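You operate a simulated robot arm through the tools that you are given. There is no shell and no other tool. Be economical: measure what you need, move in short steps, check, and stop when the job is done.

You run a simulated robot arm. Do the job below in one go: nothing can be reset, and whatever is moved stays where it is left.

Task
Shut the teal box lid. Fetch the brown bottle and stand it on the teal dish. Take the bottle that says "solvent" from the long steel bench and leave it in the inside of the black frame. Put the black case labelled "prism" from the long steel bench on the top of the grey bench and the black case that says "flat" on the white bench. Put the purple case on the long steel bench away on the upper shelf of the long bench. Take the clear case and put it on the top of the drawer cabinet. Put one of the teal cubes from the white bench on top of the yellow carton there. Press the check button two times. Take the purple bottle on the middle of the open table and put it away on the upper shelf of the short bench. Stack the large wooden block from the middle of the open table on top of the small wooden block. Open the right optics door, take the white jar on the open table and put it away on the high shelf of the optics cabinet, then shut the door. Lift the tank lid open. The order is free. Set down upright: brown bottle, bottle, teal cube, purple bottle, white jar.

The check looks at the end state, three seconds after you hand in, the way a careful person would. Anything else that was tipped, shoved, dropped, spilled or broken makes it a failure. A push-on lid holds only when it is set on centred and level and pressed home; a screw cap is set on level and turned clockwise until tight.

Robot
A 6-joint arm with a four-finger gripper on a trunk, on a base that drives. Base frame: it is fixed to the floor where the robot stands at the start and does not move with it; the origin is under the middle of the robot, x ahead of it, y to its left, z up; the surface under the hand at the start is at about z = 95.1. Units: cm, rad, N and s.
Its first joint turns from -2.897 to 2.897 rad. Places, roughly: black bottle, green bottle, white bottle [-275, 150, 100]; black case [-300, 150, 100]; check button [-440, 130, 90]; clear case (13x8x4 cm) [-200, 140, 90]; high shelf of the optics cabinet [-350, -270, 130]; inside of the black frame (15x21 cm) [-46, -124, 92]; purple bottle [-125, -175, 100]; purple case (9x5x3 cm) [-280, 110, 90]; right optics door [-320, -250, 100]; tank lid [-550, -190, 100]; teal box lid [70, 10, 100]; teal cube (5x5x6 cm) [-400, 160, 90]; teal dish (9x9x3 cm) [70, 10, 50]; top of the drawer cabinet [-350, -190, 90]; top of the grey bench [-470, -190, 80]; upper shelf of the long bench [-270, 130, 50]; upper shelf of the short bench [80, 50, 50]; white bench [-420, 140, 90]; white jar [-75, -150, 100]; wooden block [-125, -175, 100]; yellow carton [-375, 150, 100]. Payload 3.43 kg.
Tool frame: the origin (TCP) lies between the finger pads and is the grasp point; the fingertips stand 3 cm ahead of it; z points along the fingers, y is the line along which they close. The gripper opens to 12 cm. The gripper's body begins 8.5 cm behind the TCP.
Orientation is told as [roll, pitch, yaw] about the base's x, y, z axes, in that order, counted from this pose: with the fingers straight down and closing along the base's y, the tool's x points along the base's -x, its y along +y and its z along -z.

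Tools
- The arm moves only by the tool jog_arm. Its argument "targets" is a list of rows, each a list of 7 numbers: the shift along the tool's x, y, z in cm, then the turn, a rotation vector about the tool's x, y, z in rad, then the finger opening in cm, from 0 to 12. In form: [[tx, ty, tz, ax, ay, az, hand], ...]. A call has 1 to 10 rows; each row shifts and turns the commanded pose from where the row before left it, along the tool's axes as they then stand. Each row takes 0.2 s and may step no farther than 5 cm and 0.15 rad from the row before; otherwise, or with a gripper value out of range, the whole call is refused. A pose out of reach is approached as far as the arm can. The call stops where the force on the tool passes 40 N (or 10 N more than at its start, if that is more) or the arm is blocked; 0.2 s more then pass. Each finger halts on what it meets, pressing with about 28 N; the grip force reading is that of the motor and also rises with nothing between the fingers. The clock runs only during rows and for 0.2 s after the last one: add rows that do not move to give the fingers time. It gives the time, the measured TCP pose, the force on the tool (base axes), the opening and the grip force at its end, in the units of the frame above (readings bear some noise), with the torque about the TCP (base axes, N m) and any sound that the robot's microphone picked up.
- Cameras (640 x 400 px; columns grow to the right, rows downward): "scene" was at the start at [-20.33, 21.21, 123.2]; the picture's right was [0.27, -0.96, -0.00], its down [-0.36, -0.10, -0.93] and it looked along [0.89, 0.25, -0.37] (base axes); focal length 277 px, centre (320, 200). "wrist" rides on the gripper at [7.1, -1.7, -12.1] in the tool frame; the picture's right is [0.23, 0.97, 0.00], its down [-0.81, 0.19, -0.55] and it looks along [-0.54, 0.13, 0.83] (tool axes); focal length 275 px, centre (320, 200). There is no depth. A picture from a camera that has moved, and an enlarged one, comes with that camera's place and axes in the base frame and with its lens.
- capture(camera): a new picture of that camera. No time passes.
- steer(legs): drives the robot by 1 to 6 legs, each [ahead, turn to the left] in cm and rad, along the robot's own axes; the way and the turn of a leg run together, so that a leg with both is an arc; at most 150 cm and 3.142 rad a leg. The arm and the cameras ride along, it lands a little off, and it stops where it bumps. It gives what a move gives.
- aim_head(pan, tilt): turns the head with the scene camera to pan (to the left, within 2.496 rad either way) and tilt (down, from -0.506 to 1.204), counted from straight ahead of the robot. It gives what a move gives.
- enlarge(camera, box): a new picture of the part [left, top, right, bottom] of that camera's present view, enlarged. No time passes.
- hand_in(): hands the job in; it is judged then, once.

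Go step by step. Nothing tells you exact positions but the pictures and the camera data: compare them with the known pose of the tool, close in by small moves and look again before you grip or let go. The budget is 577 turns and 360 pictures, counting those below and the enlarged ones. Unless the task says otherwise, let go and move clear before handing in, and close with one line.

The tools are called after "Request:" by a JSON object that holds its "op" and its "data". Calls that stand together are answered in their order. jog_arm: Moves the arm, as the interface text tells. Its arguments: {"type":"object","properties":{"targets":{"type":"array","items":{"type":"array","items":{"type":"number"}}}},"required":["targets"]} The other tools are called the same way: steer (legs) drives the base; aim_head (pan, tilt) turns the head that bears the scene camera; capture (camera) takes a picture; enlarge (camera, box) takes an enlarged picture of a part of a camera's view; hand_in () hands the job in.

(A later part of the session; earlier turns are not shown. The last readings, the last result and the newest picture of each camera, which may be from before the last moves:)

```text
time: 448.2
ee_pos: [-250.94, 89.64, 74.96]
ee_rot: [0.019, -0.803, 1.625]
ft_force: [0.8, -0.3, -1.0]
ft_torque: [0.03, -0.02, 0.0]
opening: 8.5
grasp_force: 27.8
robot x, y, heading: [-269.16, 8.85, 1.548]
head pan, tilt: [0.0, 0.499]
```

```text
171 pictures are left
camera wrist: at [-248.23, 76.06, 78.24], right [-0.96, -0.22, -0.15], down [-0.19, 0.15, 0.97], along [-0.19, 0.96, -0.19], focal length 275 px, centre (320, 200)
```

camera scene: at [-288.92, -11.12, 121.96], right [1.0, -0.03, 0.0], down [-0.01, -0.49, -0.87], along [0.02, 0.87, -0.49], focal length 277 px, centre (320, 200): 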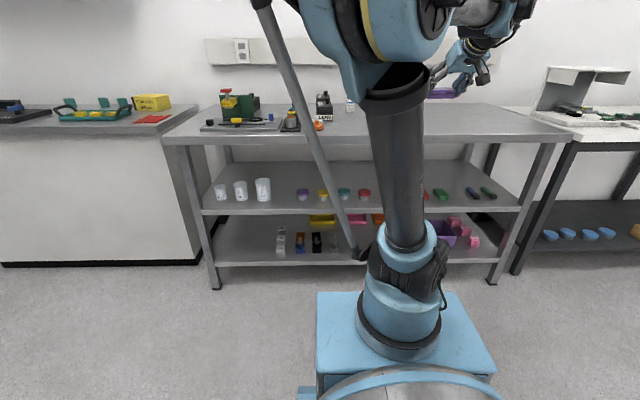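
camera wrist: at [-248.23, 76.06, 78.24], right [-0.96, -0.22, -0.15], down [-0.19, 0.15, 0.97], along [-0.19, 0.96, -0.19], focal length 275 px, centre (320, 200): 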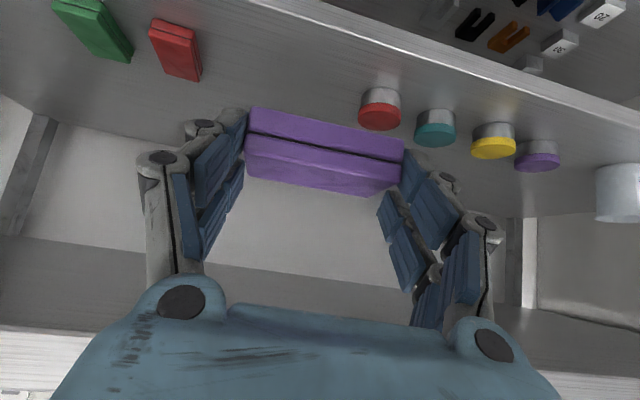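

Request:
{"op": "jog_arm", "data": {"targets": [[-0.42, -0.77, 3.92, 0, 0, 0, 7.5], [-0.42, -0.77, 3.92, 0, 0, 0, 7.5], [-0.42, -0.77, 3.92, 0, 0, 0, 7.5], [-0.42, -0.77, 3.92, 0, 0, 0, 7.5], [-0.42, -0.77, 3.92, 0, 0, 0, 7.5], [-0.42, -0.77, 3.92, 0, 0, 0, 7.5], [0, 0, 0, 0, 0, 0, 7.5]]}}

Request:
{"op": "capture", "data": {"camera": "wrist"}}

```text
time: 449.8
ee_pos: [-247.66, 108.62, 60.87]
ee_rot: [0.019, -0.805, 1.622]
ft_force: [0.7, -0.5, -2.0]
ft_torque: [-0.01, 0.03, 0.0]
opening: 8.48
grasp_force: 28.1
robot x, y, heading: [-269.51, 8.78, 1.547]
head pan, tilt: [0.0, 0.499]
```

```text
170 pictures are left
camera wrist: at [-244.92, 95.12, 64.1], right [-0.96, -0.22, -0.15], down [-0.19, 0.15, 0.97], along [-0.19, 0.96, -0.19], focal length 275 px, centre (320, 200)
```

wrist: 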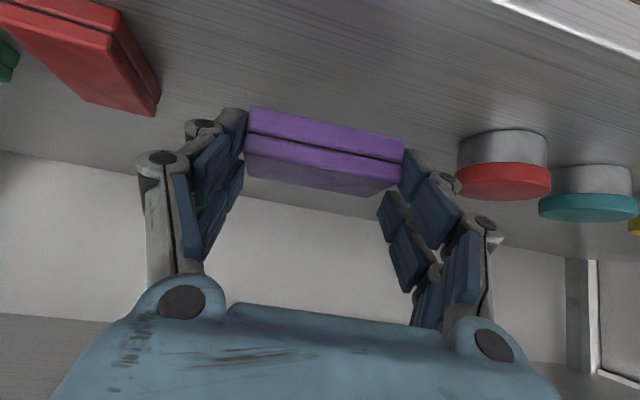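

Request:
{"op": "jog_arm", "data": {"targets": [[1.44, 0, 1.39, 0, 0, 0, 7.5], [0.36, 0, 0.35, 0, 0, 0, 7.5], [0.22, 0, 0.21, 0, 0, 0, 7.5], [0.18, 0, 0.17, 0, 0, 0, 7.5], [0, 0, 0, 0, 0, 0, 7.5]]}}

```text
time: 451.0
ee_pos: [-247.67, 108.41, 57.76]
ee_rot: [0.018, -0.805, 1.624]
ft_force: [-0.4, 0.0, -0.4]
ft_torque: [0.01, -0.06, -0.05]
opening: 8.49
grasp_force: 27.9
robot x, y, heading: [-269.32, 8.95, 1.546]
head pan, tilt: [0.0, 0.499]
```

Request:
{"op": "jog_arm", "data": {"targets": [[0.18, 0, 0.17, 0, 0, 0, 7.5], [0.18, 0, 0.17, 0, 0, 0, 7.5], [0.18, 0, 0.17, 0, 0, 0, 7.5], [0, 0, 0, 0, 0, 0, 7.5]]}}

Request:
{"op": "capture", "data": {"camera": "wrist"}}

```text
time: 452.0
ee_pos: [-247.76, 108.52, 56.87]
ee_rot: [0.019, -0.805, 1.624]
ft_force: [-0.8, 0.2, 0.5]
ft_torque: [-0.01, -0.02, 0.03]
opening: 8.51
grasp_force: 27.8
robot x, y, heading: [-269.55, 8.39, 1.544]
head pan, tilt: [0.0, 0.499]
```

```text
169 pictures are left
camera wrist: at [-244.85, 95.02, 60.21], right [-0.96, -0.22, -0.15], down [-0.19, 0.15, 0.97], along [-0.19, 0.96, -0.19], focal length 275 px, centre (320, 200)
```

wrist: 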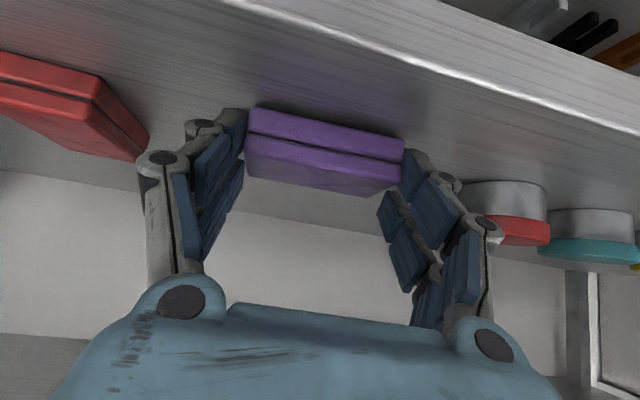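

Request:
{"op": "jog_arm", "data": {"targets": [[0.22, 0, 0.21, 0, 0, 0, 7.5], [0.22, 0, 0.21, 0, 0, 0, 7.5], [0.22, 0, 0.21, 0, 0, 0, 7.5], [0, 0, 0, 0, 0, 0, 7.5]]}}

```text
time: 452.9
ee_pos: [-247.66, 108.04, 57.43]
ee_rot: [0.017, -0.819, 1.623]
ft_force: [1.2, 2.2, -2.3]
ft_torque: [-0.01, 0.04, 0.08]
opening: 8.47
grasp_force: 28.1
robot x, y, heading: [-269.47, 9.01, 1.543]
head pan, tilt: [0.0, 0.499]
stopped in row 4: the force on the tool passed its limit at 44 N (the readings are from after the stop); the commanded pose is now the measured one
```

Request:
{"op": "jog_arm", "data": {"targets": [[0.22, 0, 0.21, 0, 0.01, 0, 7.5], [0.14, 0, 0.14, 0, 0, 0, 7.5], [0, 0, 0, 0, 0, 0, 7.5]]}}

```text
time: 453.6
ee_pos: [-247.73, 108.03, 56.77]
ee_rot: [0.015, -0.808, 1.626]
ft_force: [-0.2, 0.7, -0.2]
ft_torque: [-0.02, -0.02, -0.03]
opening: 8.44
grasp_force: 28.0
robot x, y, heading: [-269.6, 8.75, 1.547]
head pan, tilt: [0.0, 0.499]
```

Request:
{"op": "jog_arm", "data": {"targets": [[0.18, 0, 0.17, 0, 0, 0, 7.5], [0.14, 0, 0.14, 0, 0, 0, 8], [0, 0, 0, 0, 0, 0, 9], [0, 0, 0, 0, 0, 0, 10], [0, 0, 0, 0, 0, 0, 10], [0, 0, -3, 0, 0, 0, 10], [0, 0, -4, 0, 0, 0, 10], [0, 0, 0, 0, 0, 0, 10]]}}

Request:
{"op": "capture", "data": {"camera": "wrist"}}

```text
time: 455.4
ee_pos: [-247.13, 102.76, 61.27]
ee_rot: [0.017, -0.811, 1.623]
ft_force: [-0.2, -0.2, 0.1]
ft_torque: [0.01, 0.01, 0.02]
opening: 9.99
grasp_force: 0.0
robot x, y, heading: [-269.79, 8.92, 1.547]
head pan, tilt: [0.0, 0.499]
```

```text
168 pictures are left
camera wrist: at [-244.31, 89.25, 64.45], right [-0.96, -0.22, -0.16], down [-0.19, 0.15, 0.97], along [-0.19, 0.96, -0.18], focal length 275 px, centre (320, 200)
```

wrist: 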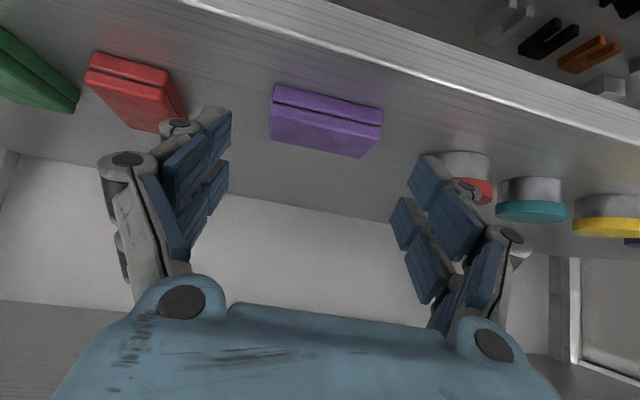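

The purple case is on the upper shelf. I'll withdraw, rise, and next take the FLAT case.

Request:
{"op": "jog_arm", "data": {"targets": [[3.3, 0, -3.5, 0, 0, 0, 9], [3.3, 0, -3.5, 0, 0, 0, 9], [3.3, 0, -3.5, 0, 0, 0, 9], [-3.4, 0, -3.4, 0, 0, 0, 9], [-3.4, 0, -3.4, 0, 0, 0, 9], [-3.4, 0, -3.4, 0, 0, 0, 9], [-3.4, 0, -3.4, 0, 0, 0, 9], [-3.4, 0, -3.4, 0, 0, 0, 9], [-3.4, 0, -3.4, 0, 0, 0, 9], [-3.4, 0, -3.4, 0, 0, 0, 9]]}}

Request:
{"op": "jog_arm", "data": {"targets": [[-3.4, 0, -3.4, 0, 0, 0, 9], [-3.4, 0, -3.4, 0, 0, 0, 9], [-3.4, 0, -3.4, 0, 0, 0, 9], [-2, 0, -2, 0, 0.13, 0, 9], [0, 0, 0, 0, 0.13, 0, 9], [0, 0, 0, 0, 0.13, 0, 9], [0, 0, 0, 0, 0.13, 0, 9], [0, 0, 0, 0, 0.13, 0, 9], [0, 0, 0, 0, 0.13, 0, 9]]}}

```text
time: 457.6
ee_pos: [-244.5, 89.45, 98.29]
ee_rot: [0.015, -0.808, 1.624]
ft_force: [-0.6, 0.0, 0.0]
ft_torque: [-0.02, -0.02, 0.01]
opening: 9.03
grasp_force: 0.1
out of reach, approached as far as the arm can: row 2, 3
robot x, y, heading: [-269.59, 8.67, 1.546]
head pan, tilt: [0.0, 0.499]
```

```text
time: 459.6
ee_pos: [-244.6, 89.11, 115.53]
ee_rot: [0.01, -0.027, 1.634]
ft_force: [0.6, -0.4, -0.1]
ft_torque: [0.03, -0.05, -0.01]
opening: 8.98
grasp_force: 0.1
robot x, y, heading: [-269.73, 8.78, 1.55]
head pan, tilt: [0.0, 0.499]
```

Request:
{"op": "steer", "data": {"legs": [[40, 0]]}}

Request:
{"op": "jog_arm", "data": {"targets": [[0, 4.5, 0, 0, 0.027, 0, 10], [0, 4.5, 0, 0, 0, 0, 12], [0, 4.5, 0, 0, 0, 0, 12], [0, 4.5, 0, 0, 0, 0, 12], [0, 4.5, 0, 0, 0, 0.06, 12], [0, 4.5, 0, 0, 0, 0, 12], [0, 4.5, 0, 0, 0, 0, 12], [0, 4.5, 0, 0, 0, 0, 12], [0, 0, 0, 0, 0, 0, 12]]}}

Request:
{"op": "capture", "data": {"camera": "wrist"}}

```text
time: 462.2
ee_pos: [-244.09, 130.26, 115.44]
ee_rot: [0.009, -0.03, 1.639]
ft_force: [1.2, -0.3, -0.4]
ft_torque: [0.02, -0.03, 0.03]
opening: 9.01
grasp_force: 0.1
robot x, y, heading: [-268.54, 49.75, 1.552]
head pan, tilt: [0.0, 0.499]
```

```text
time: 464.2
ee_pos: [-279.78, 127.09, 117.09]
ee_rot: [0.01, -0.014, 1.58]
ft_force: [-0.7, 1.2, 0.6]
ft_torque: [-0.01, -0.06, 0.0]
opening: 12.01
grasp_force: 0.0
robot x, y, heading: [-268.4, 49.7, 1.547]
head pan, tilt: [0.0, 0.499]
```

```text
167 pictures are left
camera wrist: at [-277.73, 119.72, 129.04], right [-0.97, -0.24, 0.01], down [-0.19, 0.8, 0.57], along [-0.14, 0.55, -0.82], focal length 275 px, centre (320, 200)
```

wrist: 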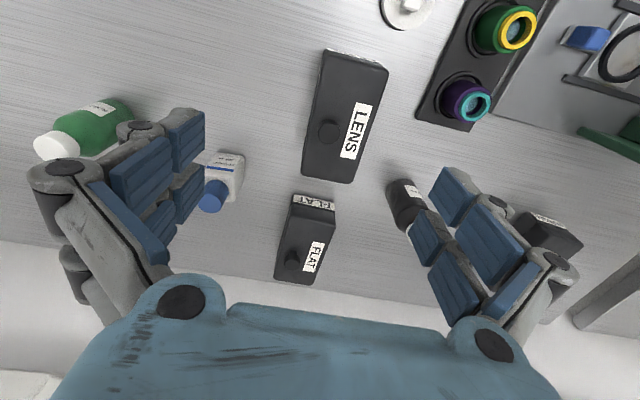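

Request:
{"op": "enlarge", "data": {"camera": "wrist", "box": [250, 180, 370, 300]}}

```text
3.33 times, centred on (310, 240) of wrist
camera zoom: at [-277.73, 119.72, 129.04], right [-0.97, -0.24, 0.01], down [-0.19, 0.8, 0.57], along [-0.14, 0.55, -0.82], focal length 918 px, centre (353, 67)
```

zoom: 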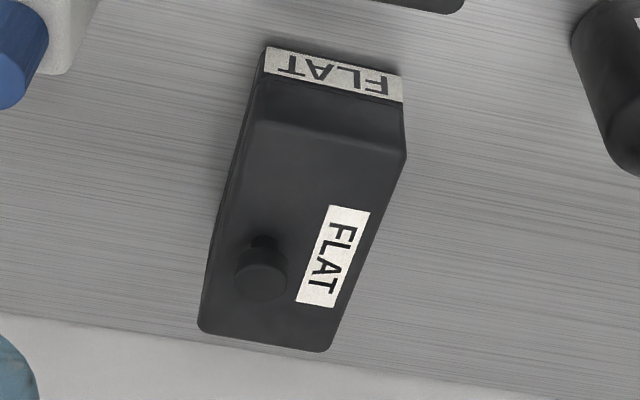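

FLAT is 7.3 wide and about 15 long, centred at (-283.2,153) and aligned with the axes. I'll move over it.

Request:
{"op": "jog_arm", "data": {"targets": [[-4.2, 0.55, 1, 0, 0.014, 0, 10.5], [-4.2, 0.55, 1, 0, 0, 0, 10.5], [-4.2, 0.55, 1, 0, 0, 0, 10.5], [-4.2, 0.55, 1, 0, 0, 0, 10.5], [-4.2, 0.55, 1, 0, 0, 0, 10.5], [-4.2, 0.55, 1, 0, 0, 0, 10.5], [0, 0, 0, 0, 0, 0, 10.5]]}}

Request:
{"op": "capture", "data": {"camera": "wrist"}}

```text
time: 465.8
ee_pos: [-283.48, 152.18, 111.23]
ee_rot: [0.01, -0.001, 1.579]
ft_force: [1.5, -0.1, -0.7]
ft_torque: [0.02, -0.03, 0.05]
opening: 10.49
grasp_force: 0.1
robot x, y, heading: [-268.31, 49.41, 1.551]
head pan, tilt: [0.0, 0.499]
```

```text
165 pictures are left
camera wrist: at [-281.43, 145.1, 123.37], right [-0.97, -0.24, 0.01], down [-0.19, 0.81, 0.55], along [-0.14, 0.54, -0.83], focal length 275 px, centre (320, 200)
```

wrist: 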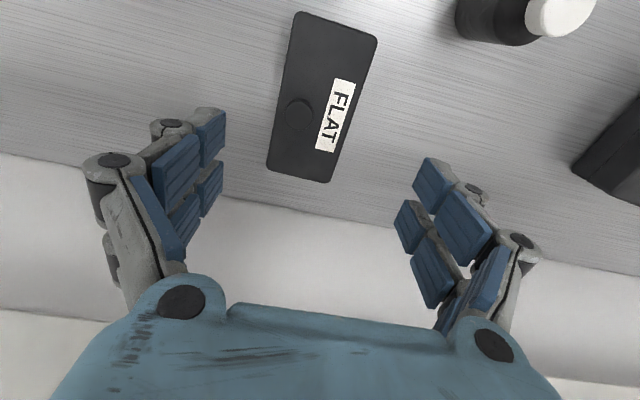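

Request:
{"op": "jog_arm", "data": {"targets": [[0, -0.3, 4.5, 0, 0, 0, 10.5], [0, 0, 4.5, 0, 0, 0, 10.5], [0, 0, 4.5, 0, 0, 0, 10.5], [0, 0, 3.5, 0, 0, 0, 10.5], [0, 0, 0, 0, 0, 0, 10.5]]}}

Request:
{"op": "jog_arm", "data": {"targets": [[0, 0, 0, 0, 0, 0, 8.5], [0, 0, 0, 0, 0, 0, 6.5], [0, 0, 0, 0, 0, 0, 6], [0, 0, 0, 0, 0, 0, 6]]}}

Request:
{"op": "jog_arm", "data": {"targets": [[0, 0, -3, 0, 0, 0, 6], [0, 0, -3, 0, 0, 0, 6], [0, 0, 0, 0, 0, 0, 6]]}}

Request:
{"op": "capture", "data": {"camera": "wrist"}}

```text
time: 467.0
ee_pos: [-283.33, 151.79, 93.9]
ee_rot: [0.012, 0.0, 1.582]
ft_force: [0.1, 0.9, -1.0]
ft_torque: [0.0, 0.01, -0.02]
opening: 10.5
grasp_force: 0.0
robot x, y, heading: [-268.4, 49.13, 1.551]
head pan, tilt: [0.0, 0.499]
```

```text
time: 468.0
ee_pos: [-283.34, 151.7, 93.99]
ee_rot: [0.01, 0.0, 1.579]
ft_force: [2.8, 1.9, 7.6]
ft_torque: [0.14, -0.18, -0.18]
opening: 7.38
grasp_force: 27.8
robot x, y, heading: [-268.83, 49.2, 1.545]
head pan, tilt: [0.0, 0.499]
```

```text
time: 468.8
ee_pos: [-283.42, 152.38, 99.93]
ee_rot: [0.011, -0.001, 1.582]
ft_force: [-0.5, -0.2, -5.8]
ft_torque: [-0.04, 0.04, 0.0]
opening: 7.39
grasp_force: 27.9
robot x, y, heading: [-268.69, 49.8, 1.554]
head pan, tilt: [0.0, 0.499]
```

```text
164 pictures are left
camera wrist: at [-281.33, 145.11, 112.03], right [-0.97, -0.24, 0.01], down [-0.2, 0.81, 0.55], along [-0.14, 0.54, -0.83], focal length 275 px, centre (320, 200)
```

wrist: 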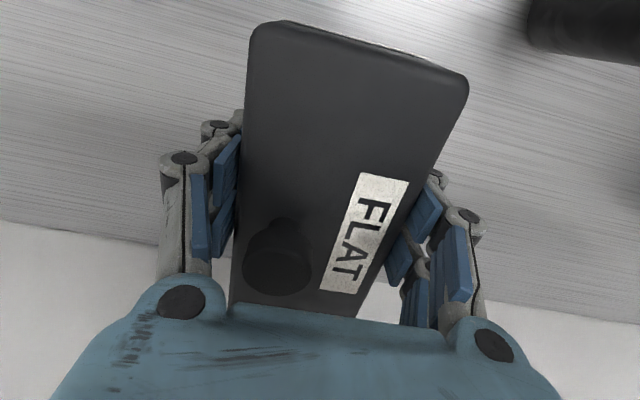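

FLAT is held. I'll lift, retract, and drive over to the white bench.

Request:
{"op": "jog_arm", "data": {"targets": [[0, 0, -4.8, 0, 0, 0, 6], [0, 0, -4.8, 0, 0, 0, 6], [0, 0, -4.8, 0, 0, 0, 6], [4.8, 0, 0, 0, 0, 0, 6], [4.8, 0, 0, 0, 0, 0, 6], [4.8, 0, 0, 0, 0, 0, 6], [4.8, 0, 0, 0, 0, 0, 6], [4.8, 0, 0, 0, 0, 0, 6], [4.8, 0, 0, 0, 0, 0, 6], [4.8, 0, 0, 0, 0, 0, 6]]}}

Request:
{"op": "steer", "data": {"legs": [[-22, 0], [0, 1.59], [132, 0], [0, -1.571], [22, 0]]}}

Request:
{"op": "capture", "data": {"camera": "scene"}}

Request:
{"op": "capture", "data": {"camera": "wrist"}}

```text
time: 471.0
ee_pos: [-282.86, 118.72, 114.66]
ee_rot: [0.01, 0.0, 1.581]
ft_force: [0.1, 0.9, -6.0]
ft_torque: [-0.13, 0.0, -0.01]
opening: 7.39
grasp_force: 28.0
robot x, y, heading: [-268.72, 49.16, 1.55]
head pan, tilt: [0.0, 0.499]
```

```text
time: 489.2
ee_pos: [-413.73, 118.34, 114.67]
ee_rot: [0.011, -0.001, 1.558]
ft_force: [0.5, 0.3, -5.0]
ft_torque: [-0.09, 0.0, 0.02]
opening: 7.4
grasp_force: 28.2
robot x, y, heading: [-401.36, 49.2, 1.524]
head pan, tilt: [0.0, 0.499]
```

```text
163 pictures are left
camera scene: at [-420.99, 29.5, 121.96], right [1.0, -0.04, 0.0], down [-0.02, -0.49, -0.87], along [0.04, 0.87, -0.49], focal length 277 px, centre (320, 200)
```

scene: 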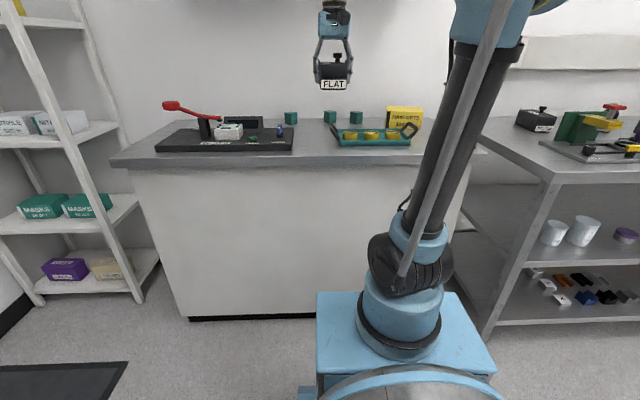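

```text
162 pictures are left
camera wrist: at [-411.87, 111.21, 126.77], right [-0.98, -0.22, 0.01], down [-0.18, 0.81, 0.55], along [-0.13, 0.54, -0.83], focal length 275 px, centre (320, 200)
```

wrist: 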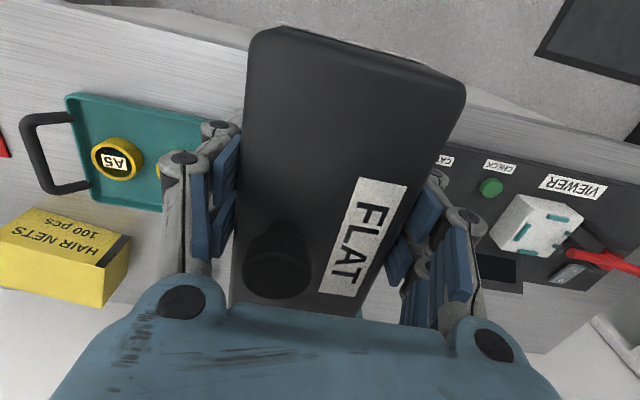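

Request:
{"op": "enlarge", "data": {"camera": "scene", "box": [100, 90, 440, 175]}}

```text
1.88 times, centred on (270, 132) of scene
camera zoom: at [-420.99, 29.5, 121.96], right [1.0, -0.04, 0.0], down [-0.02, -0.49, -0.87], along [0.04, 0.87, -0.49], focal length 521 px, centre (414, 327)
```

zoom: 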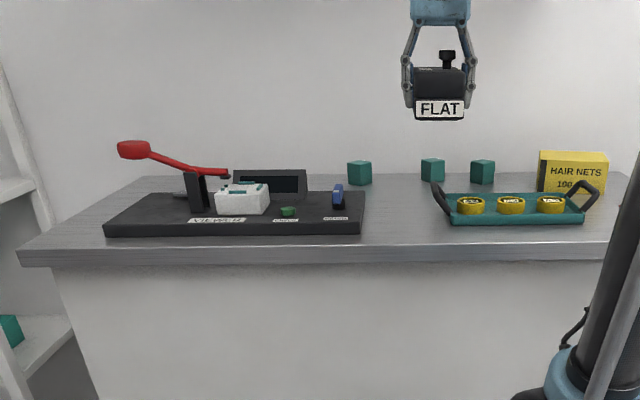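

There is a 15 cm gap between the VIEWER and the tray. I'll set FLAT in it at about (-418.5,137).

Request:
{"op": "jog_arm", "data": {"targets": [[-4.6, 1.2, 0, 0, 0, 0, 6], [-4.6, 1.2, 0, 0, 0, 0, 6], [-4.6, 1.2, 0, 0, 0, 0, 6], [-4.6, 1.2, 0, 0, 0, 0, 6], [0, 0, 4.5, 0, 0, 0, 6], [0, 0, 4, 0, 0, 0, 6], [0, 0, 0, 0, 0, 0, 6]]}}

Request:
{"op": "capture", "data": {"camera": "wrist"}}

Request:
{"op": "enlarge", "data": {"camera": "scene", "box": [220, 90, 420, 170]}}

```text
time: 490.8
ee_pos: [-418.44, 135.97, 107.18]
ee_rot: [0.012, -0.012, 1.56]
ft_force: [0.6, 0.1, -4.9]
ft_torque: [-0.07, -0.01, -0.05]
opening: 7.37
grasp_force: 28.7
robot x, y, heading: [-401.06, 48.95, 1.526]
head pan, tilt: [0.0, 0.499]
```

```text
160 pictures are left
camera wrist: at [-416.62, 128.74, 119.21], right [-0.98, -0.22, 0.01], down [-0.18, 0.81, 0.56], along [-0.13, 0.55, -0.83], focal length 275 px, centre (320, 200)
```

wrist: 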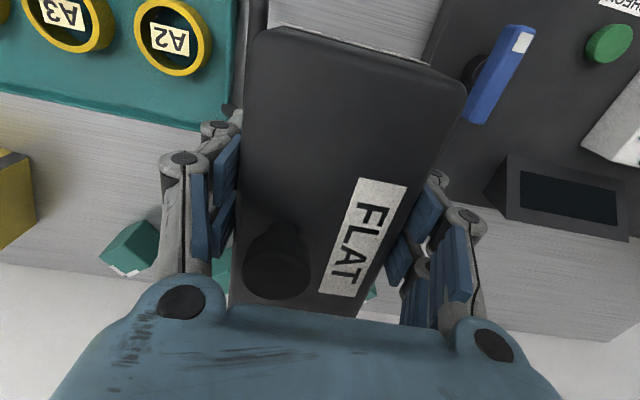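

```text
3.20 times, centred on (320, 130) of scene
camera zoom: at [-420.99, 29.53, 121.97], right [1.0, -0.04, 0.0], down [-0.02, -0.49, -0.87], along [0.04, 0.87, -0.49], focal length 886 px, centre (320, 424)
```

zoom: 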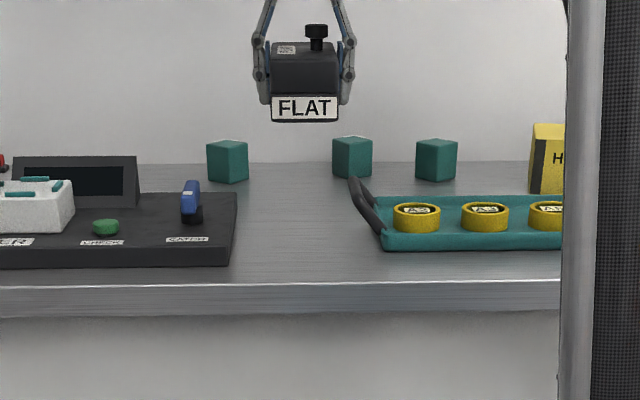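

Request:
{"op": "jog_arm", "data": {"targets": [[0, 1.3, 0, 0, 0.012, 0, 6], [0, 0, 4.5, 0, 0, 0, 6], [0, 0, 4.5, 0, 0, 0, 6], [0, 0, 2.5, 0, 0, 0, 6], [0, 0, 0, 0, 0, 0, 6]]}}

Request:
{"op": "enlarge", "data": {"camera": "scene", "box": [220, 90, 420, 170]}}

```text
time: 492.0
ee_pos: [-419.68, 135.58, 95.85]
ee_rot: [0.01, 0.0, 1.559]
ft_force: [1.5, 0.1, -5.1]
ft_torque: [-0.06, 0.03, 0.03]
opening: 7.39
grasp_force: 28.2
robot x, y, heading: [-401.23, 49.15, 1.533]
head pan, tilt: [0.0, 0.499]
```

```text
3.20 times, centred on (320, 130) of scene
camera zoom: at [-421.01, 29.53, 121.97], right [1.0, -0.04, 0.0], down [-0.02, -0.49, -0.87], along [0.04, 0.87, -0.49], focal length 886 px, centre (320, 424)
```

zoom: 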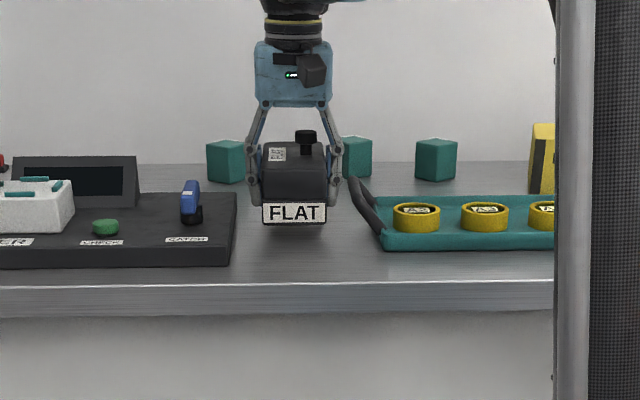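

Good clearance on both sides. I'll lower to contact.

Request:
{"op": "jog_arm", "data": {"targets": [[0, 0, 1.3, 0, 0, 0, 6], [0, 0, 0.3, 0, 0, 0, 6], [0, 0, 0.3, 0, 0, 0, 6], [0, 0, 0.25, 0, 0, 0, 6], [0, 0, 0, 0, 0, 0, 6]]}}

```text
time: 493.2
ee_pos: [-419.76, 135.46, 93.6]
ee_rot: [0.011, 0.0, 1.56]
ft_force: [-1.1, 1.8, 20.4]
ft_torque: [0.0, 0.0, -0.03]
opening: 7.41
grasp_force: 28.3
robot x, y, heading: [-400.88, 48.86, 1.527]
head pan, tilt: [0.0, 0.499]
```

Request:
{"op": "jog_arm", "data": {"targets": [[0, 0, -0.1, 0, 0, 0, 8], [0, 0, 0, 0, 0, 0, 8.8], [0, 0, 0, 0, 0, 0, 8.8], [0, 0, -3, 0, 0, 0, 8.8], [0, 0, -4.5, 0, 0, 0, 8.8], [0, 0, -4.5, 0, 0, 0, 8.8], [0, 0, -4.5, 0, 0, 0, 8.8], [0, 0, 0, 0, 0, 0, 8.8]]}}

Request:
{"op": "capture", "data": {"camera": "wrist"}}

Request:
{"op": "enlarge", "data": {"camera": "scene", "box": [220, 80, 440, 170]}}

```text
time: 495.0
ee_pos: [-419.74, 135.49, 109.97]
ee_rot: [0.012, -0.001, 1.56]
ft_force: [0.2, -0.3, -0.2]
ft_torque: [-0.01, -0.01, -0.02]
opening: 8.8
grasp_force: 0.1
robot x, y, heading: [-401.09, 49.07, 1.531]
head pan, tilt: [0.0, 0.499]
```

```text
157 pictures are left
camera wrist: at [-417.78, 128.32, 122.03], right [-0.98, -0.22, 0.01], down [-0.18, 0.81, 0.55], along [-0.13, 0.54, -0.83], focal length 275 px, centre (320, 200)
```

wrist: 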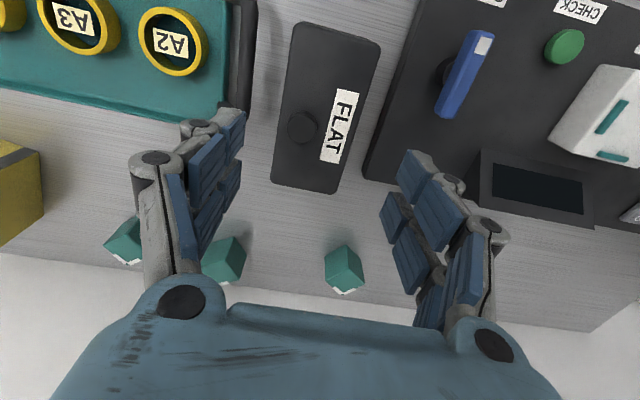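

```text
2.91 times, centred on (330, 125) of scene
camera zoom: at [-421.0, 29.51, 121.97], right [1.0, -0.04, 0.0], down [-0.02, -0.49, -0.87], along [0.04, 0.87, -0.49], focal length 806 px, centre (291, 418)
```

zoom: 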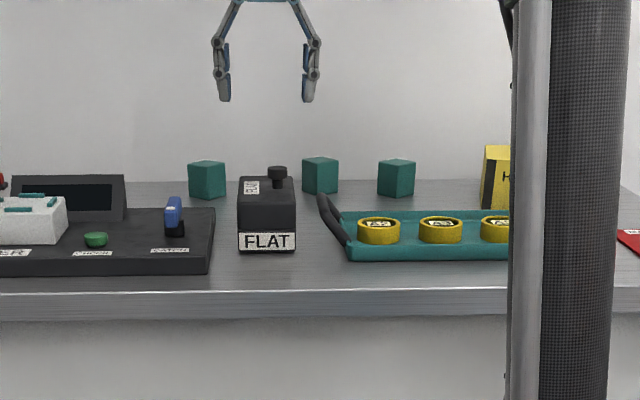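

FLAT is placed. Next is the CHECK button at about (-440.3,126); I'll move above it with closed fingers.

Request:
{"op": "jog_arm", "data": {"targets": [[1.9, 4.12, 0, 0, 0, 0, 4], [1.9, 4.12, 0, 0, 0, 0, 0], [1.9, 4.12, 0, 0, 0, 0, 0], [1.9, 4.12, 0, 0, 0, 0, 0], [1.9, 4.12, 0, 0, 0, 0, 0], [0, 0, 4, 0, 0, 0, 0], [0, 0, 0, 0, 0, 0, 0]]}}

Request:
{"op": "capture", "data": {"camera": "wrist"}}

Request:
{"op": "enlarge", "data": {"camera": "scene", "box": [140, 80, 320, 170]}}

```text
time: 496.6
ee_pos: [-440.71, 126.27, 106.58]
ee_rot: [0.011, 0.0, 1.56]
ft_force: [0.9, -0.6, 0.8]
ft_torque: [-0.03, -0.01, 0.0]
opening: 0.01
grasp_force: 27.8
robot x, y, heading: [-401.0, 49.25, 1.529]
head pan, tilt: [0.0, 0.499]
```

```text
155 pictures are left
camera wrist: at [-438.91, 119.08, 118.64], right [-0.98, -0.22, 0.01], down [-0.18, 0.81, 0.55], along [-0.13, 0.54, -0.83], focal length 275 px, centre (320, 200)
```

wrist: 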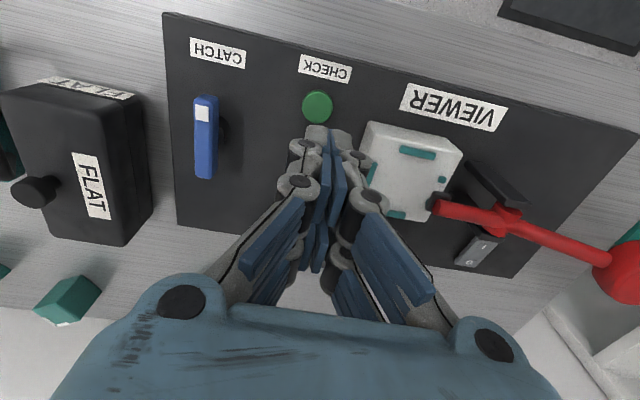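

```text
3.56 times, centred on (230, 125) of scene
camera zoom: at [-421.0, 29.5, 121.96], right [1.0, -0.04, 0.0], down [-0.02, -0.49, -0.87], along [0.04, 0.87, -0.49], focal length 984 px, centre (640, 467)
```

zoom: 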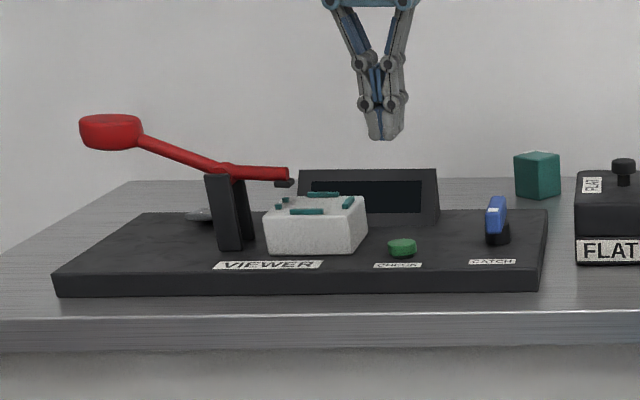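

Request:
{"op": "jog_arm", "data": {"targets": [[0.7, -0.4, 3, 0, 0, 0, 0], [0, 0, 3, 0, 0, 0, 0], [0, 0, 0.7, 0, 0, 0, 0], [0, 0, 0.3, 0, 0, 0, 0], [0, 0, 0.3, 0, 0, 0, 0], [0, 0, 0.3, 0, 0, 0, 0], [0, 0, 0.3, 0, 0, 0, 0]]}}

```text
time: 498.2
ee_pos: [-440.34, 125.75, 98.46]
ee_rot: [0.011, -0.001, 1.56]
ft_force: [-0.5, -1.0, 0.0]
ft_torque: [-0.01, 0.02, 0.02]
opening: 0.01
grasp_force: 28.1
robot x, y, heading: [-401.11, 48.97, 1.53]
head pan, tilt: [0.0, 0.499]
```

Request:
{"op": "jog_arm", "data": {"targets": [[0, 0, 0.3, 0, 0, 0, 0], [0, 0, 0.3, 0, 0, 0, 0], [0, 0, 0.25, 0, 0, 0, 0], [0, 0, 0.25, 0, 0, 0, 0]]}}

Request:
{"op": "capture", "data": {"camera": "wrist"}}

```text
time: 499.2
ee_pos: [-440.24, 125.59, 97.4]
ee_rot: [0.011, 0.0, 1.56]
ft_force: [-0.2, -0.3, 0.5]
ft_torque: [-0.03, 0.04, 0.0]
opening: 0.0
grasp_force: 27.6
robot x, y, heading: [-401.25, 48.92, 1.532]
head pan, tilt: [0.0, 0.499]
```

```text
153 pictures are left
camera wrist: at [-438.33, 118.43, 109.52], right [-0.98, -0.22, 0.01], down [-0.18, 0.81, 0.55], along [-0.13, 0.54, -0.83], focal length 275 px, centre (320, 200)
```

wrist: 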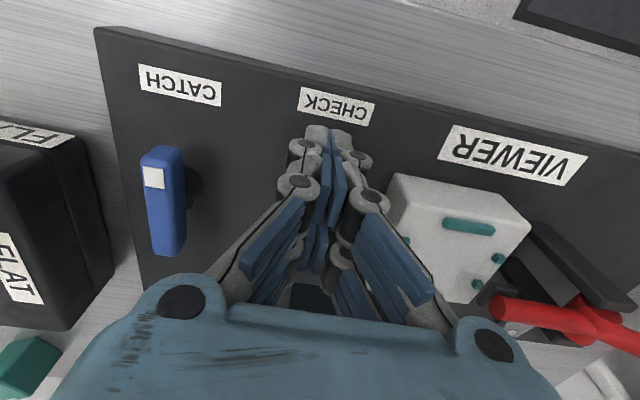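

Request:
{"op": "jog_arm", "data": {"targets": [[0, 0, 0.25, 0, 0, 0, 0], [0, 0, 0.25, 0, 0, 0, 0], [0, 0, 0.25, 0, 0, 0, 0], [0, 0, 0.25, 0, 0, 0, 0]]}}

```text
time: 500.2
ee_pos: [-440.19, 125.59, 96.24]
ee_rot: [0.011, 0.0, 1.562]
ft_force: [0.0, -1.8, 1.9]
ft_torque: [-0.07, 0.01, 0.02]
opening: 0.6
grasp_force: 33.4
robot x, y, heading: [-401.19, 49.06, 1.526]
head pan, tilt: [0.0, 0.499]
heard: click
```

One click. I'll release the button and press it once more.

Request:
{"op": "jog_arm", "data": {"targets": [[0, 0, -1, 0, 0, 0, 0], [0, 0, -1.5, 0, 0, 0, 0], [0, 0, 0, 0, 0, 0, 0]]}}

Request:
{"op": "jog_arm", "data": {"targets": [[0, 0, 1.5, 0, 0, 0, 0], [0, 0, 0.4, 0, 0, 0, 0], [0, 0, 0.3, 0, 0, 0, 0], [0, 0, 0.2, 0, 0, 0, 0], [0, 0, 0.1, 0, 0, 0, 0]]}}

```text
time: 501.0
ee_pos: [-440.06, 125.66, 98.94]
ee_rot: [0.011, -0.001, 1.56]
ft_force: [-0.3, 0.0, -0.4]
ft_torque: [0.0, 0.01, 0.01]
opening: 0.0
grasp_force: 33.4
robot x, y, heading: [-401.34, 48.77, 1.53]
head pan, tilt: [0.0, 0.499]
```

```text
time: 502.2
ee_pos: [-440.13, 125.66, 96.33]
ee_rot: [0.009, 0.0, 1.561]
ft_force: [-0.3, -0.3, 0.7]
ft_torque: [-0.03, 0.03, -0.01]
opening: 0.6
grasp_force: 33.7
robot x, y, heading: [-401.44, 48.91, 1.529]
head pan, tilt: [0.0, 0.499]
```

Request:
{"op": "jog_arm", "data": {"targets": [[0, 0, 0.12, 0, 0, 0, 0], [0, 0, 0, 0, 0, 0, 0]]}}

```text
time: 502.8
ee_pos: [-440.18, 125.56, 96.33]
ee_rot: [0.009, -0.001, 1.556]
ft_force: [0.6, 1.4, 1.7]
ft_torque: [0.03, 0.02, -0.05]
opening: 0.6
grasp_force: 33.1
robot x, y, heading: [-400.89, 48.5, 1.529]
head pan, tilt: [0.0, 0.499]
heard: click
```

Second click. I'll rise away and look at the teal cubes and the carton.

Request:
{"op": "jog_arm", "data": {"targets": [[0, 0, -4, 0, 0, 0, 0], [0, 0, -4.5, 0, 0, 0, 2], [0, 0, -4.5, 0, 0, 0, 6], [-2, -4, 0, 0, 0, 0, 9], [-2, -4, 0, 0, 0, 0, 9], [-2, -4, 0, 0, 0, 0, 9], [-2, -4, 0, 0, 0, 0, 9], [-2, -4, 0, 0, 0, 0, 9], [-2, -4, 0, 0, 0, 0, 9], [-2, -4, 0, 0, 0, 0, 9]]}}

Request:
{"op": "jog_arm", "data": {"targets": [[-2, -4, 0, 0, 0, 0, 9], [-2, -4, 0, 0, 0, 0, 9], [0, 0, 0, 0, 0, 0, 9]]}}

Request:
{"op": "capture", "data": {"camera": "wrist"}}

```text
time: 505.0
ee_pos: [-411.93, 138.93, 108.71]
ee_rot: [0.01, 0.002, 1.56]
ft_force: [0.1, -0.1, -0.2]
ft_torque: [0.03, -0.01, 0.04]
opening: 8.98
grasp_force: 0.1
robot x, y, heading: [-401.05, 48.83, 1.529]
head pan, tilt: [0.0, 0.499]
```

```text
time: 505.8
ee_pos: [-403.68, 142.98, 108.79]
ee_rot: [0.011, 0.001, 1.56]
ft_force: [-0.5, 0.6, -0.6]
ft_torque: [0.01, 0.02, -0.01]
opening: 8.99
grasp_force: 0.0
robot x, y, heading: [-401.48, 48.95, 1.525]
head pan, tilt: [0.0, 0.499]
```

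```text
152 pictures are left
camera wrist: at [-401.85, 135.85, 120.88], right [-0.98, -0.22, 0.01], down [-0.18, 0.81, 0.55], along [-0.13, 0.54, -0.83], focal length 275 px, centre (320, 200)
```

wrist: 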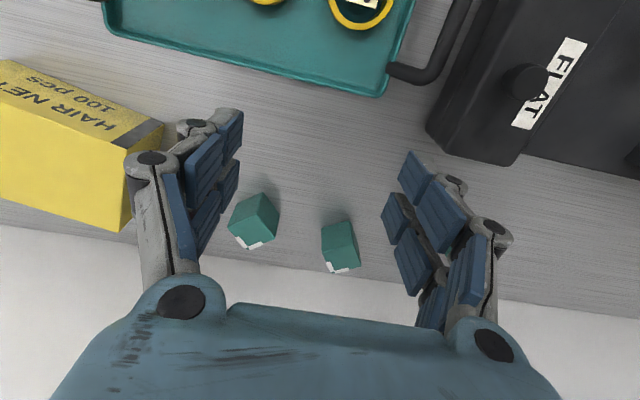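

Request:
{"op": "enlarge", "data": {"camera": "wrist", "box": [210, 180, 370, 280]}}

Request:
{"op": "enlarge", "data": {"camera": "wrist", "box": [0, 40, 180, 240]}}

```text
4.00 times, centred on (290, 230) of wrist
camera zoom: at [-401.85, 135.85, 120.88], right [-0.98, -0.22, 0.01], down [-0.18, 0.81, 0.55], along [-0.13, 0.54, -0.83], focal length 1101 px, centre (440, 80)
```

zoom: 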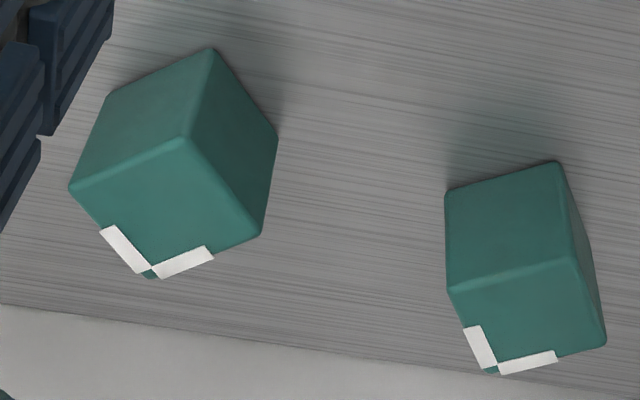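

```text
2.00 times, centred on (90, 140) of wrist
camera zoom: at [-401.85, 135.85, 120.88], right [-0.98, -0.22, 0.01], down [-0.18, 0.81, 0.55], along [-0.13, 0.54, -0.83], focal length 551 px, centre (780, 320)
```

zoom: 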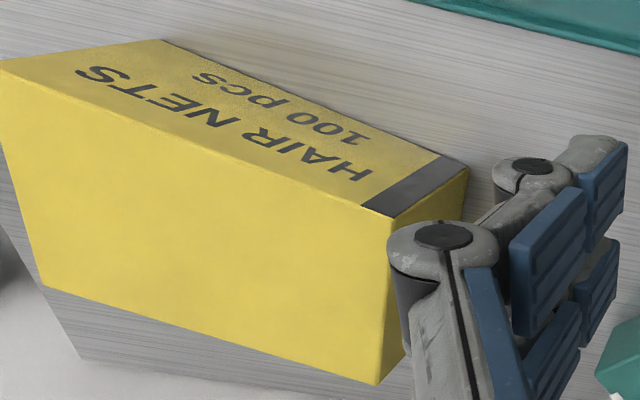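

I'll take the cube nearest the carton, at (-398.9,158.3) and turned about 39°. First I'll edge the robot forward 8 cm for reach.

Request:
{"op": "steer", "data": {"legs": [[8, 0]]}}

Request:
{"op": "jog_arm", "data": {"targets": [[0, 0, 0, 0, 0, -0.14, 9], [0, 0, 0, 0, 0, -0.14, 9], [0, 0, 0, 0, 0, -0.14, 9], [0, 0, 0, 0, 0, -0.14, 9], [0, 0, 0, 0, 0, -0.13, 9], [0, 0, 0, 0, 0, 0, 9]]}}

Request:
{"op": "capture", "data": {"camera": "wrist"}}

```text
time: 506.8
ee_pos: [-403.34, 150.82, 108.76]
ee_rot: [0.011, 0.0, 1.559]
ft_force: [0.0, 0.3, -0.5]
ft_torque: [-0.01, 0.0, -0.01]
opening: 9.0
grasp_force: 0.1
robot x, y, heading: [-401.03, 56.79, 1.528]
head pan, tilt: [0.0, 0.499]
```

```text
time: 508.2
ee_pos: [-403.45, 149.49, 109.8]
ee_rot: [-0.001, -0.014, 2.249]
ft_force: [-0.6, 0.1, -0.1]
ft_torque: [0.04, 0.01, 0.01]
opening: 8.98
grasp_force: 0.0
robot x, y, heading: [-400.88, 57.13, 1.525]
head pan, tilt: [0.0, 0.499]
```

```text
149 pictures are left
camera wrist: at [-397.41, 144.87, 121.87], right [-0.61, -0.79, 0.0], down [-0.65, 0.5, 0.57], along [-0.45, 0.35, -0.82], focal length 275 px, centre (320, 200)
```

wrist: 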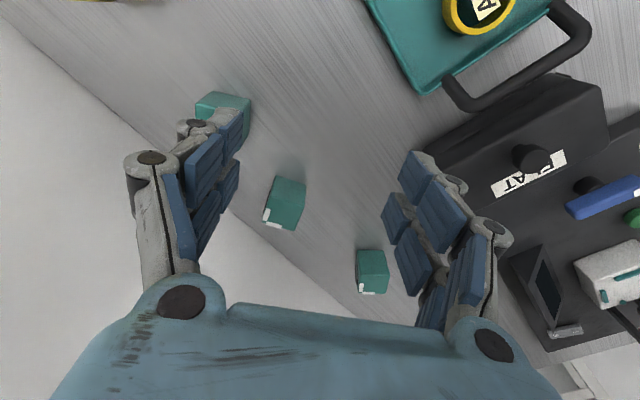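

Request:
{"op": "jog_arm", "data": {"targets": [[-2, -4.5, 0, 0, 0.014, 0, 9], [-2, -4.5, 0, 0, 0, 0, 9], [0, 0, 0, 0, 0, 0, 9]]}}

Request:
{"op": "capture", "data": {"camera": "wrist"}}

```text
time: 509.0
ee_pos: [-398.99, 158.2, 110.26]
ee_rot: [0.001, -0.002, 2.251]
ft_force: [-0.1, 0.0, -0.3]
ft_torque: [0.0, 0.0, 0.0]
opening: 8.99
grasp_force: 0.1
robot x, y, heading: [-400.92, 56.77, 1.528]
head pan, tilt: [0.0, 0.499]
```

```text
148 pictures are left
camera wrist: at [-393.03, 153.6, 122.25], right [-0.61, -0.79, 0.0], down [-0.66, 0.51, 0.55], along [-0.44, 0.34, -0.83], focal length 275 px, centre (320, 200)
```

wrist: 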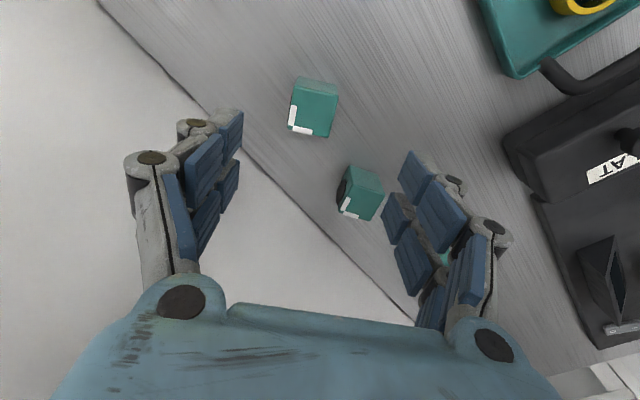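

Request:
{"op": "jog_arm", "data": {"targets": [[0, -0.8, 4.5, 0, 0, 0, 8], [0, 0, 4.5, 0, 0, 0, 8], [0, 0, 4.5, 0, 0, 0, 8], [0, 0, 0, 0, 0, 0, 8]]}}

Request:
{"op": "capture", "data": {"camera": "wrist"}}

```text
time: 510.0
ee_pos: [-398.33, 158.46, 96.46]
ee_rot: [0.001, -0.002, 2.25]
ft_force: [-0.3, -0.7, 0.0]
ft_torque: [0.0, -0.01, -0.02]
opening: 8.01
grasp_force: 0.1
robot x, y, heading: [-400.98, 56.43, 1.533]
head pan, tilt: [0.0, 0.499]
```

```text
147 pictures are left
camera wrist: at [-392.41, 153.94, 108.53], right [-0.61, -0.79, 0.0], down [-0.66, 0.51, 0.55], along [-0.44, 0.34, -0.83], focal length 275 px, centre (320, 200)
```

wrist: 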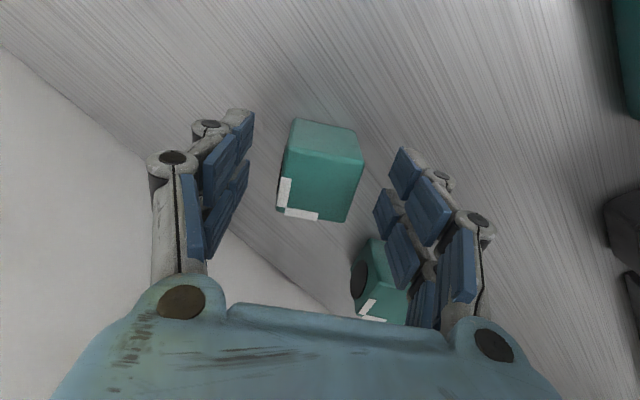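

Request:
{"op": "jog_arm", "data": {"targets": [[0, 0, 2.6, 0, 0, 0, 8], [0, 0, 0, 0, 0, 0, 5], [0, 0, 0, 0, 0, 0, 3], [0, 0, 0, 0, 0, 0, 3]]}}

Request:
{"op": "jog_arm", "data": {"targets": [[0, 0, -4, 0, 0, 0, 3], [0, 0, -4, 0, 0, 0, 3], [0, 0, -3, 0, 0, 0, 3], [0, 0, 0, 0, 0, 0, 3]]}}

Request:
{"op": "capture", "data": {"camera": "wrist"}}

```text
time: 511.0
ee_pos: [-398.27, 158.56, 93.63]
ee_rot: [0.0, -0.003, 2.252]
ft_force: [0.2, -0.2, 0.7]
ft_torque: [0.01, 0.02, 0.02]
opening: 4.35
grasp_force: 28.1
robot x, y, heading: [-401.24, 56.81, 1.526]
head pan, tilt: [0.0, 0.499]
```

```text
time: 512.0
ee_pos: [-398.45, 158.77, 104.97]
ee_rot: [0.001, -0.001, 2.25]
ft_force: [0.6, 0.3, -2.4]
ft_torque: [-0.02, -0.02, -0.01]
opening: 4.39
grasp_force: 28.6
robot x, y, heading: [-400.9, 56.77, 1.533]
head pan, tilt: [0.0, 0.499]
```

```text
146 pictures are left
camera wrist: at [-392.43, 154.22, 117.09], right [-0.61, -0.79, 0.0], down [-0.66, 0.51, 0.55], along [-0.44, 0.34, -0.83], focal length 275 px, centre (320, 200)
```

wrist: 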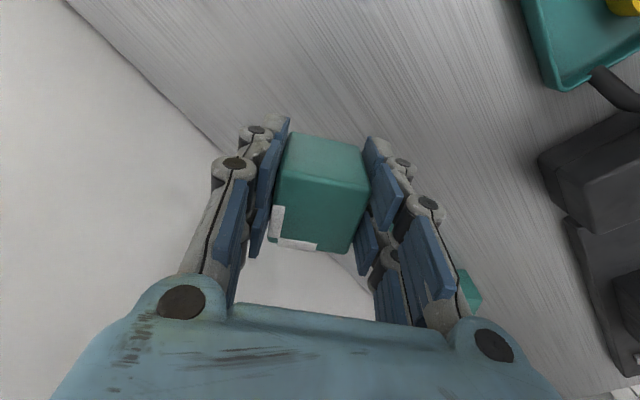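

Request:
{"op": "jog_arm", "data": {"targets": [[0, 0, -3.5, 0, 0, 0, 3], [3.36, -2.3, 0, 0, 0, 0, 3], [3.36, -2.3, 0, 0, 0, 0, 3], [3.36, -2.3, 0, 0, 0, 0, 3], [0, 0, 0, 0, 0, 0, 3]]}}

Request:
{"op": "capture", "data": {"camera": "wrist"}}

Request:
{"op": "enlarge", "data": {"camera": "scene", "box": [340, 70, 500, 170]}}

```text
time: 513.2
ee_pos: [-386.37, 155.44, 108.36]
ee_rot: [-0.001, 0.0, 2.25]
ft_force: [-0.3, 0.3, -2.2]
ft_torque: [-0.04, -0.01, 0.01]
opening: 4.36
grasp_force: 28.2
robot x, y, heading: [-401.16, 56.96, 1.53]
head pan, tilt: [0.0, 0.499]
```

```text
145 pictures are left
camera wrist: at [-380.43, 150.78, 120.42], right [-0.61, -0.79, 0.0], down [-0.66, 0.51, 0.55], along [-0.44, 0.34, -0.83], focal length 275 px, centre (320, 200)
```

wrist: 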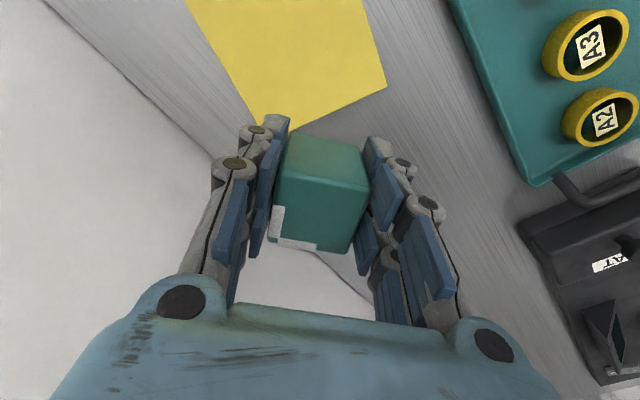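

```text
4.00 times, centred on (420, 120) of scene
camera zoom: at [-420.64, 37.4, 121.97], right [1.0, -0.04, 0.0], down [-0.02, -0.49, -0.87], along [0.04, 0.87, -0.49], focal length 1108 px, centre (-80, 520)
```

zoom: 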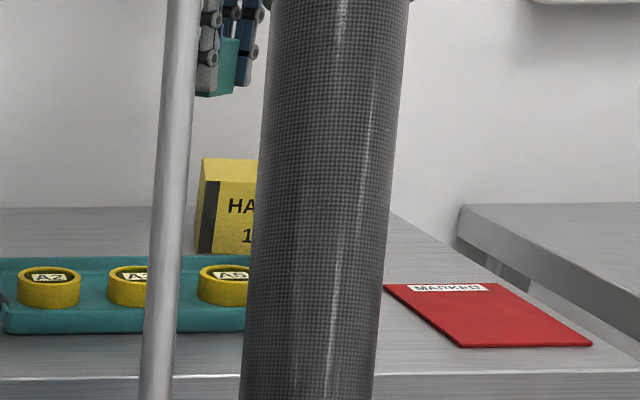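

Request:
{"op": "jog_arm", "data": {"targets": [[3.35, -2.05, 0, 0, 0, 0, 3], [3.35, -2.05, 0, 0, 0, 0, 3], [0, 0, 3, 0, 0, 0, 3], [0, 0, 0, 0, 0, 0, 3]]}}

Request:
{"op": "capture", "data": {"camera": "wrist"}}

```text
time: 514.2
ee_pos: [-379.35, 152.55, 105.29]
ee_rot: [0.0, -0.003, 2.25]
ft_force: [-0.2, 0.3, -1.9]
ft_torque: [0.02, -0.04, -0.01]
opening: 4.35
grasp_force: 28.1
robot x, y, heading: [-400.68, 57.09, 1.531]
head pan, tilt: [0.0, 0.499]
```

```text
143 pictures are left
camera wrist: at [-373.34, 147.98, 117.5], right [-0.61, -0.79, 0.0], down [-0.66, 0.51, 0.55], along [-0.44, 0.34, -0.83], focal length 275 px, centre (320, 200)
```

wrist: 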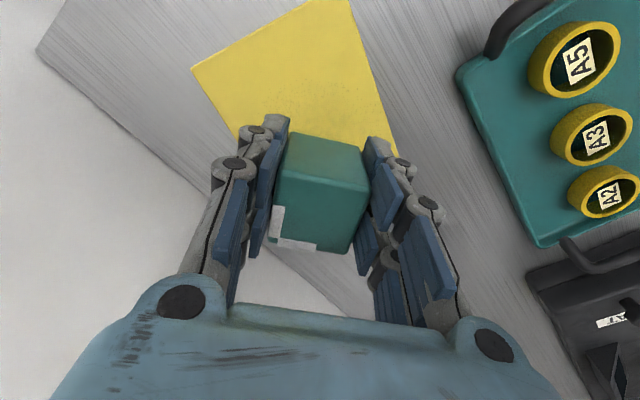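

Centred on the carton. I'll lower gently.

Request:
{"op": "jog_arm", "data": {"targets": [[0, 0, 2, 0, 0, 0, 3], [0, 0, 0.8, 0, 0, 0, 3], [0, 0, 0.3, 0, 0, 0, 3], [0, 0, 0.3, 0, 0, 0, 3], [0, 0, 0, 0, 0, 0, 3]]}}

```text
time: 515.4
ee_pos: [-379.26, 152.59, 101.88]
ee_rot: [-0.002, -0.001, 2.251]
ft_force: [1.4, 0.2, -1.7]
ft_torque: [0.02, 0.01, 0.01]
opening: 4.38
grasp_force: 28.1
robot x, y, heading: [-401.04, 56.76, 1.531]
head pan, tilt: [0.0, 0.499]
```

Request:
{"op": "jog_arm", "data": {"targets": [[0, 0, 0.3, 0, 0, 0, 3], [0, 0, 0.25, 0, 0, 0, 3], [0, 0, 0.2, 0, 0, 0, 3], [0, 0, 0, 0, 0, 0, 3]]}}

```text
time: 516.4
ee_pos: [-379.17, 152.5, 101.2]
ee_rot: [0.001, 0.0, 2.249]
ft_force: [0.1, 1.9, 5.9]
ft_torque: [0.07, 0.06, -0.01]
opening: 4.37
grasp_force: 27.7
robot x, y, heading: [-400.78, 56.73, 1.531]
head pan, tilt: [0.0, 0.499]
```

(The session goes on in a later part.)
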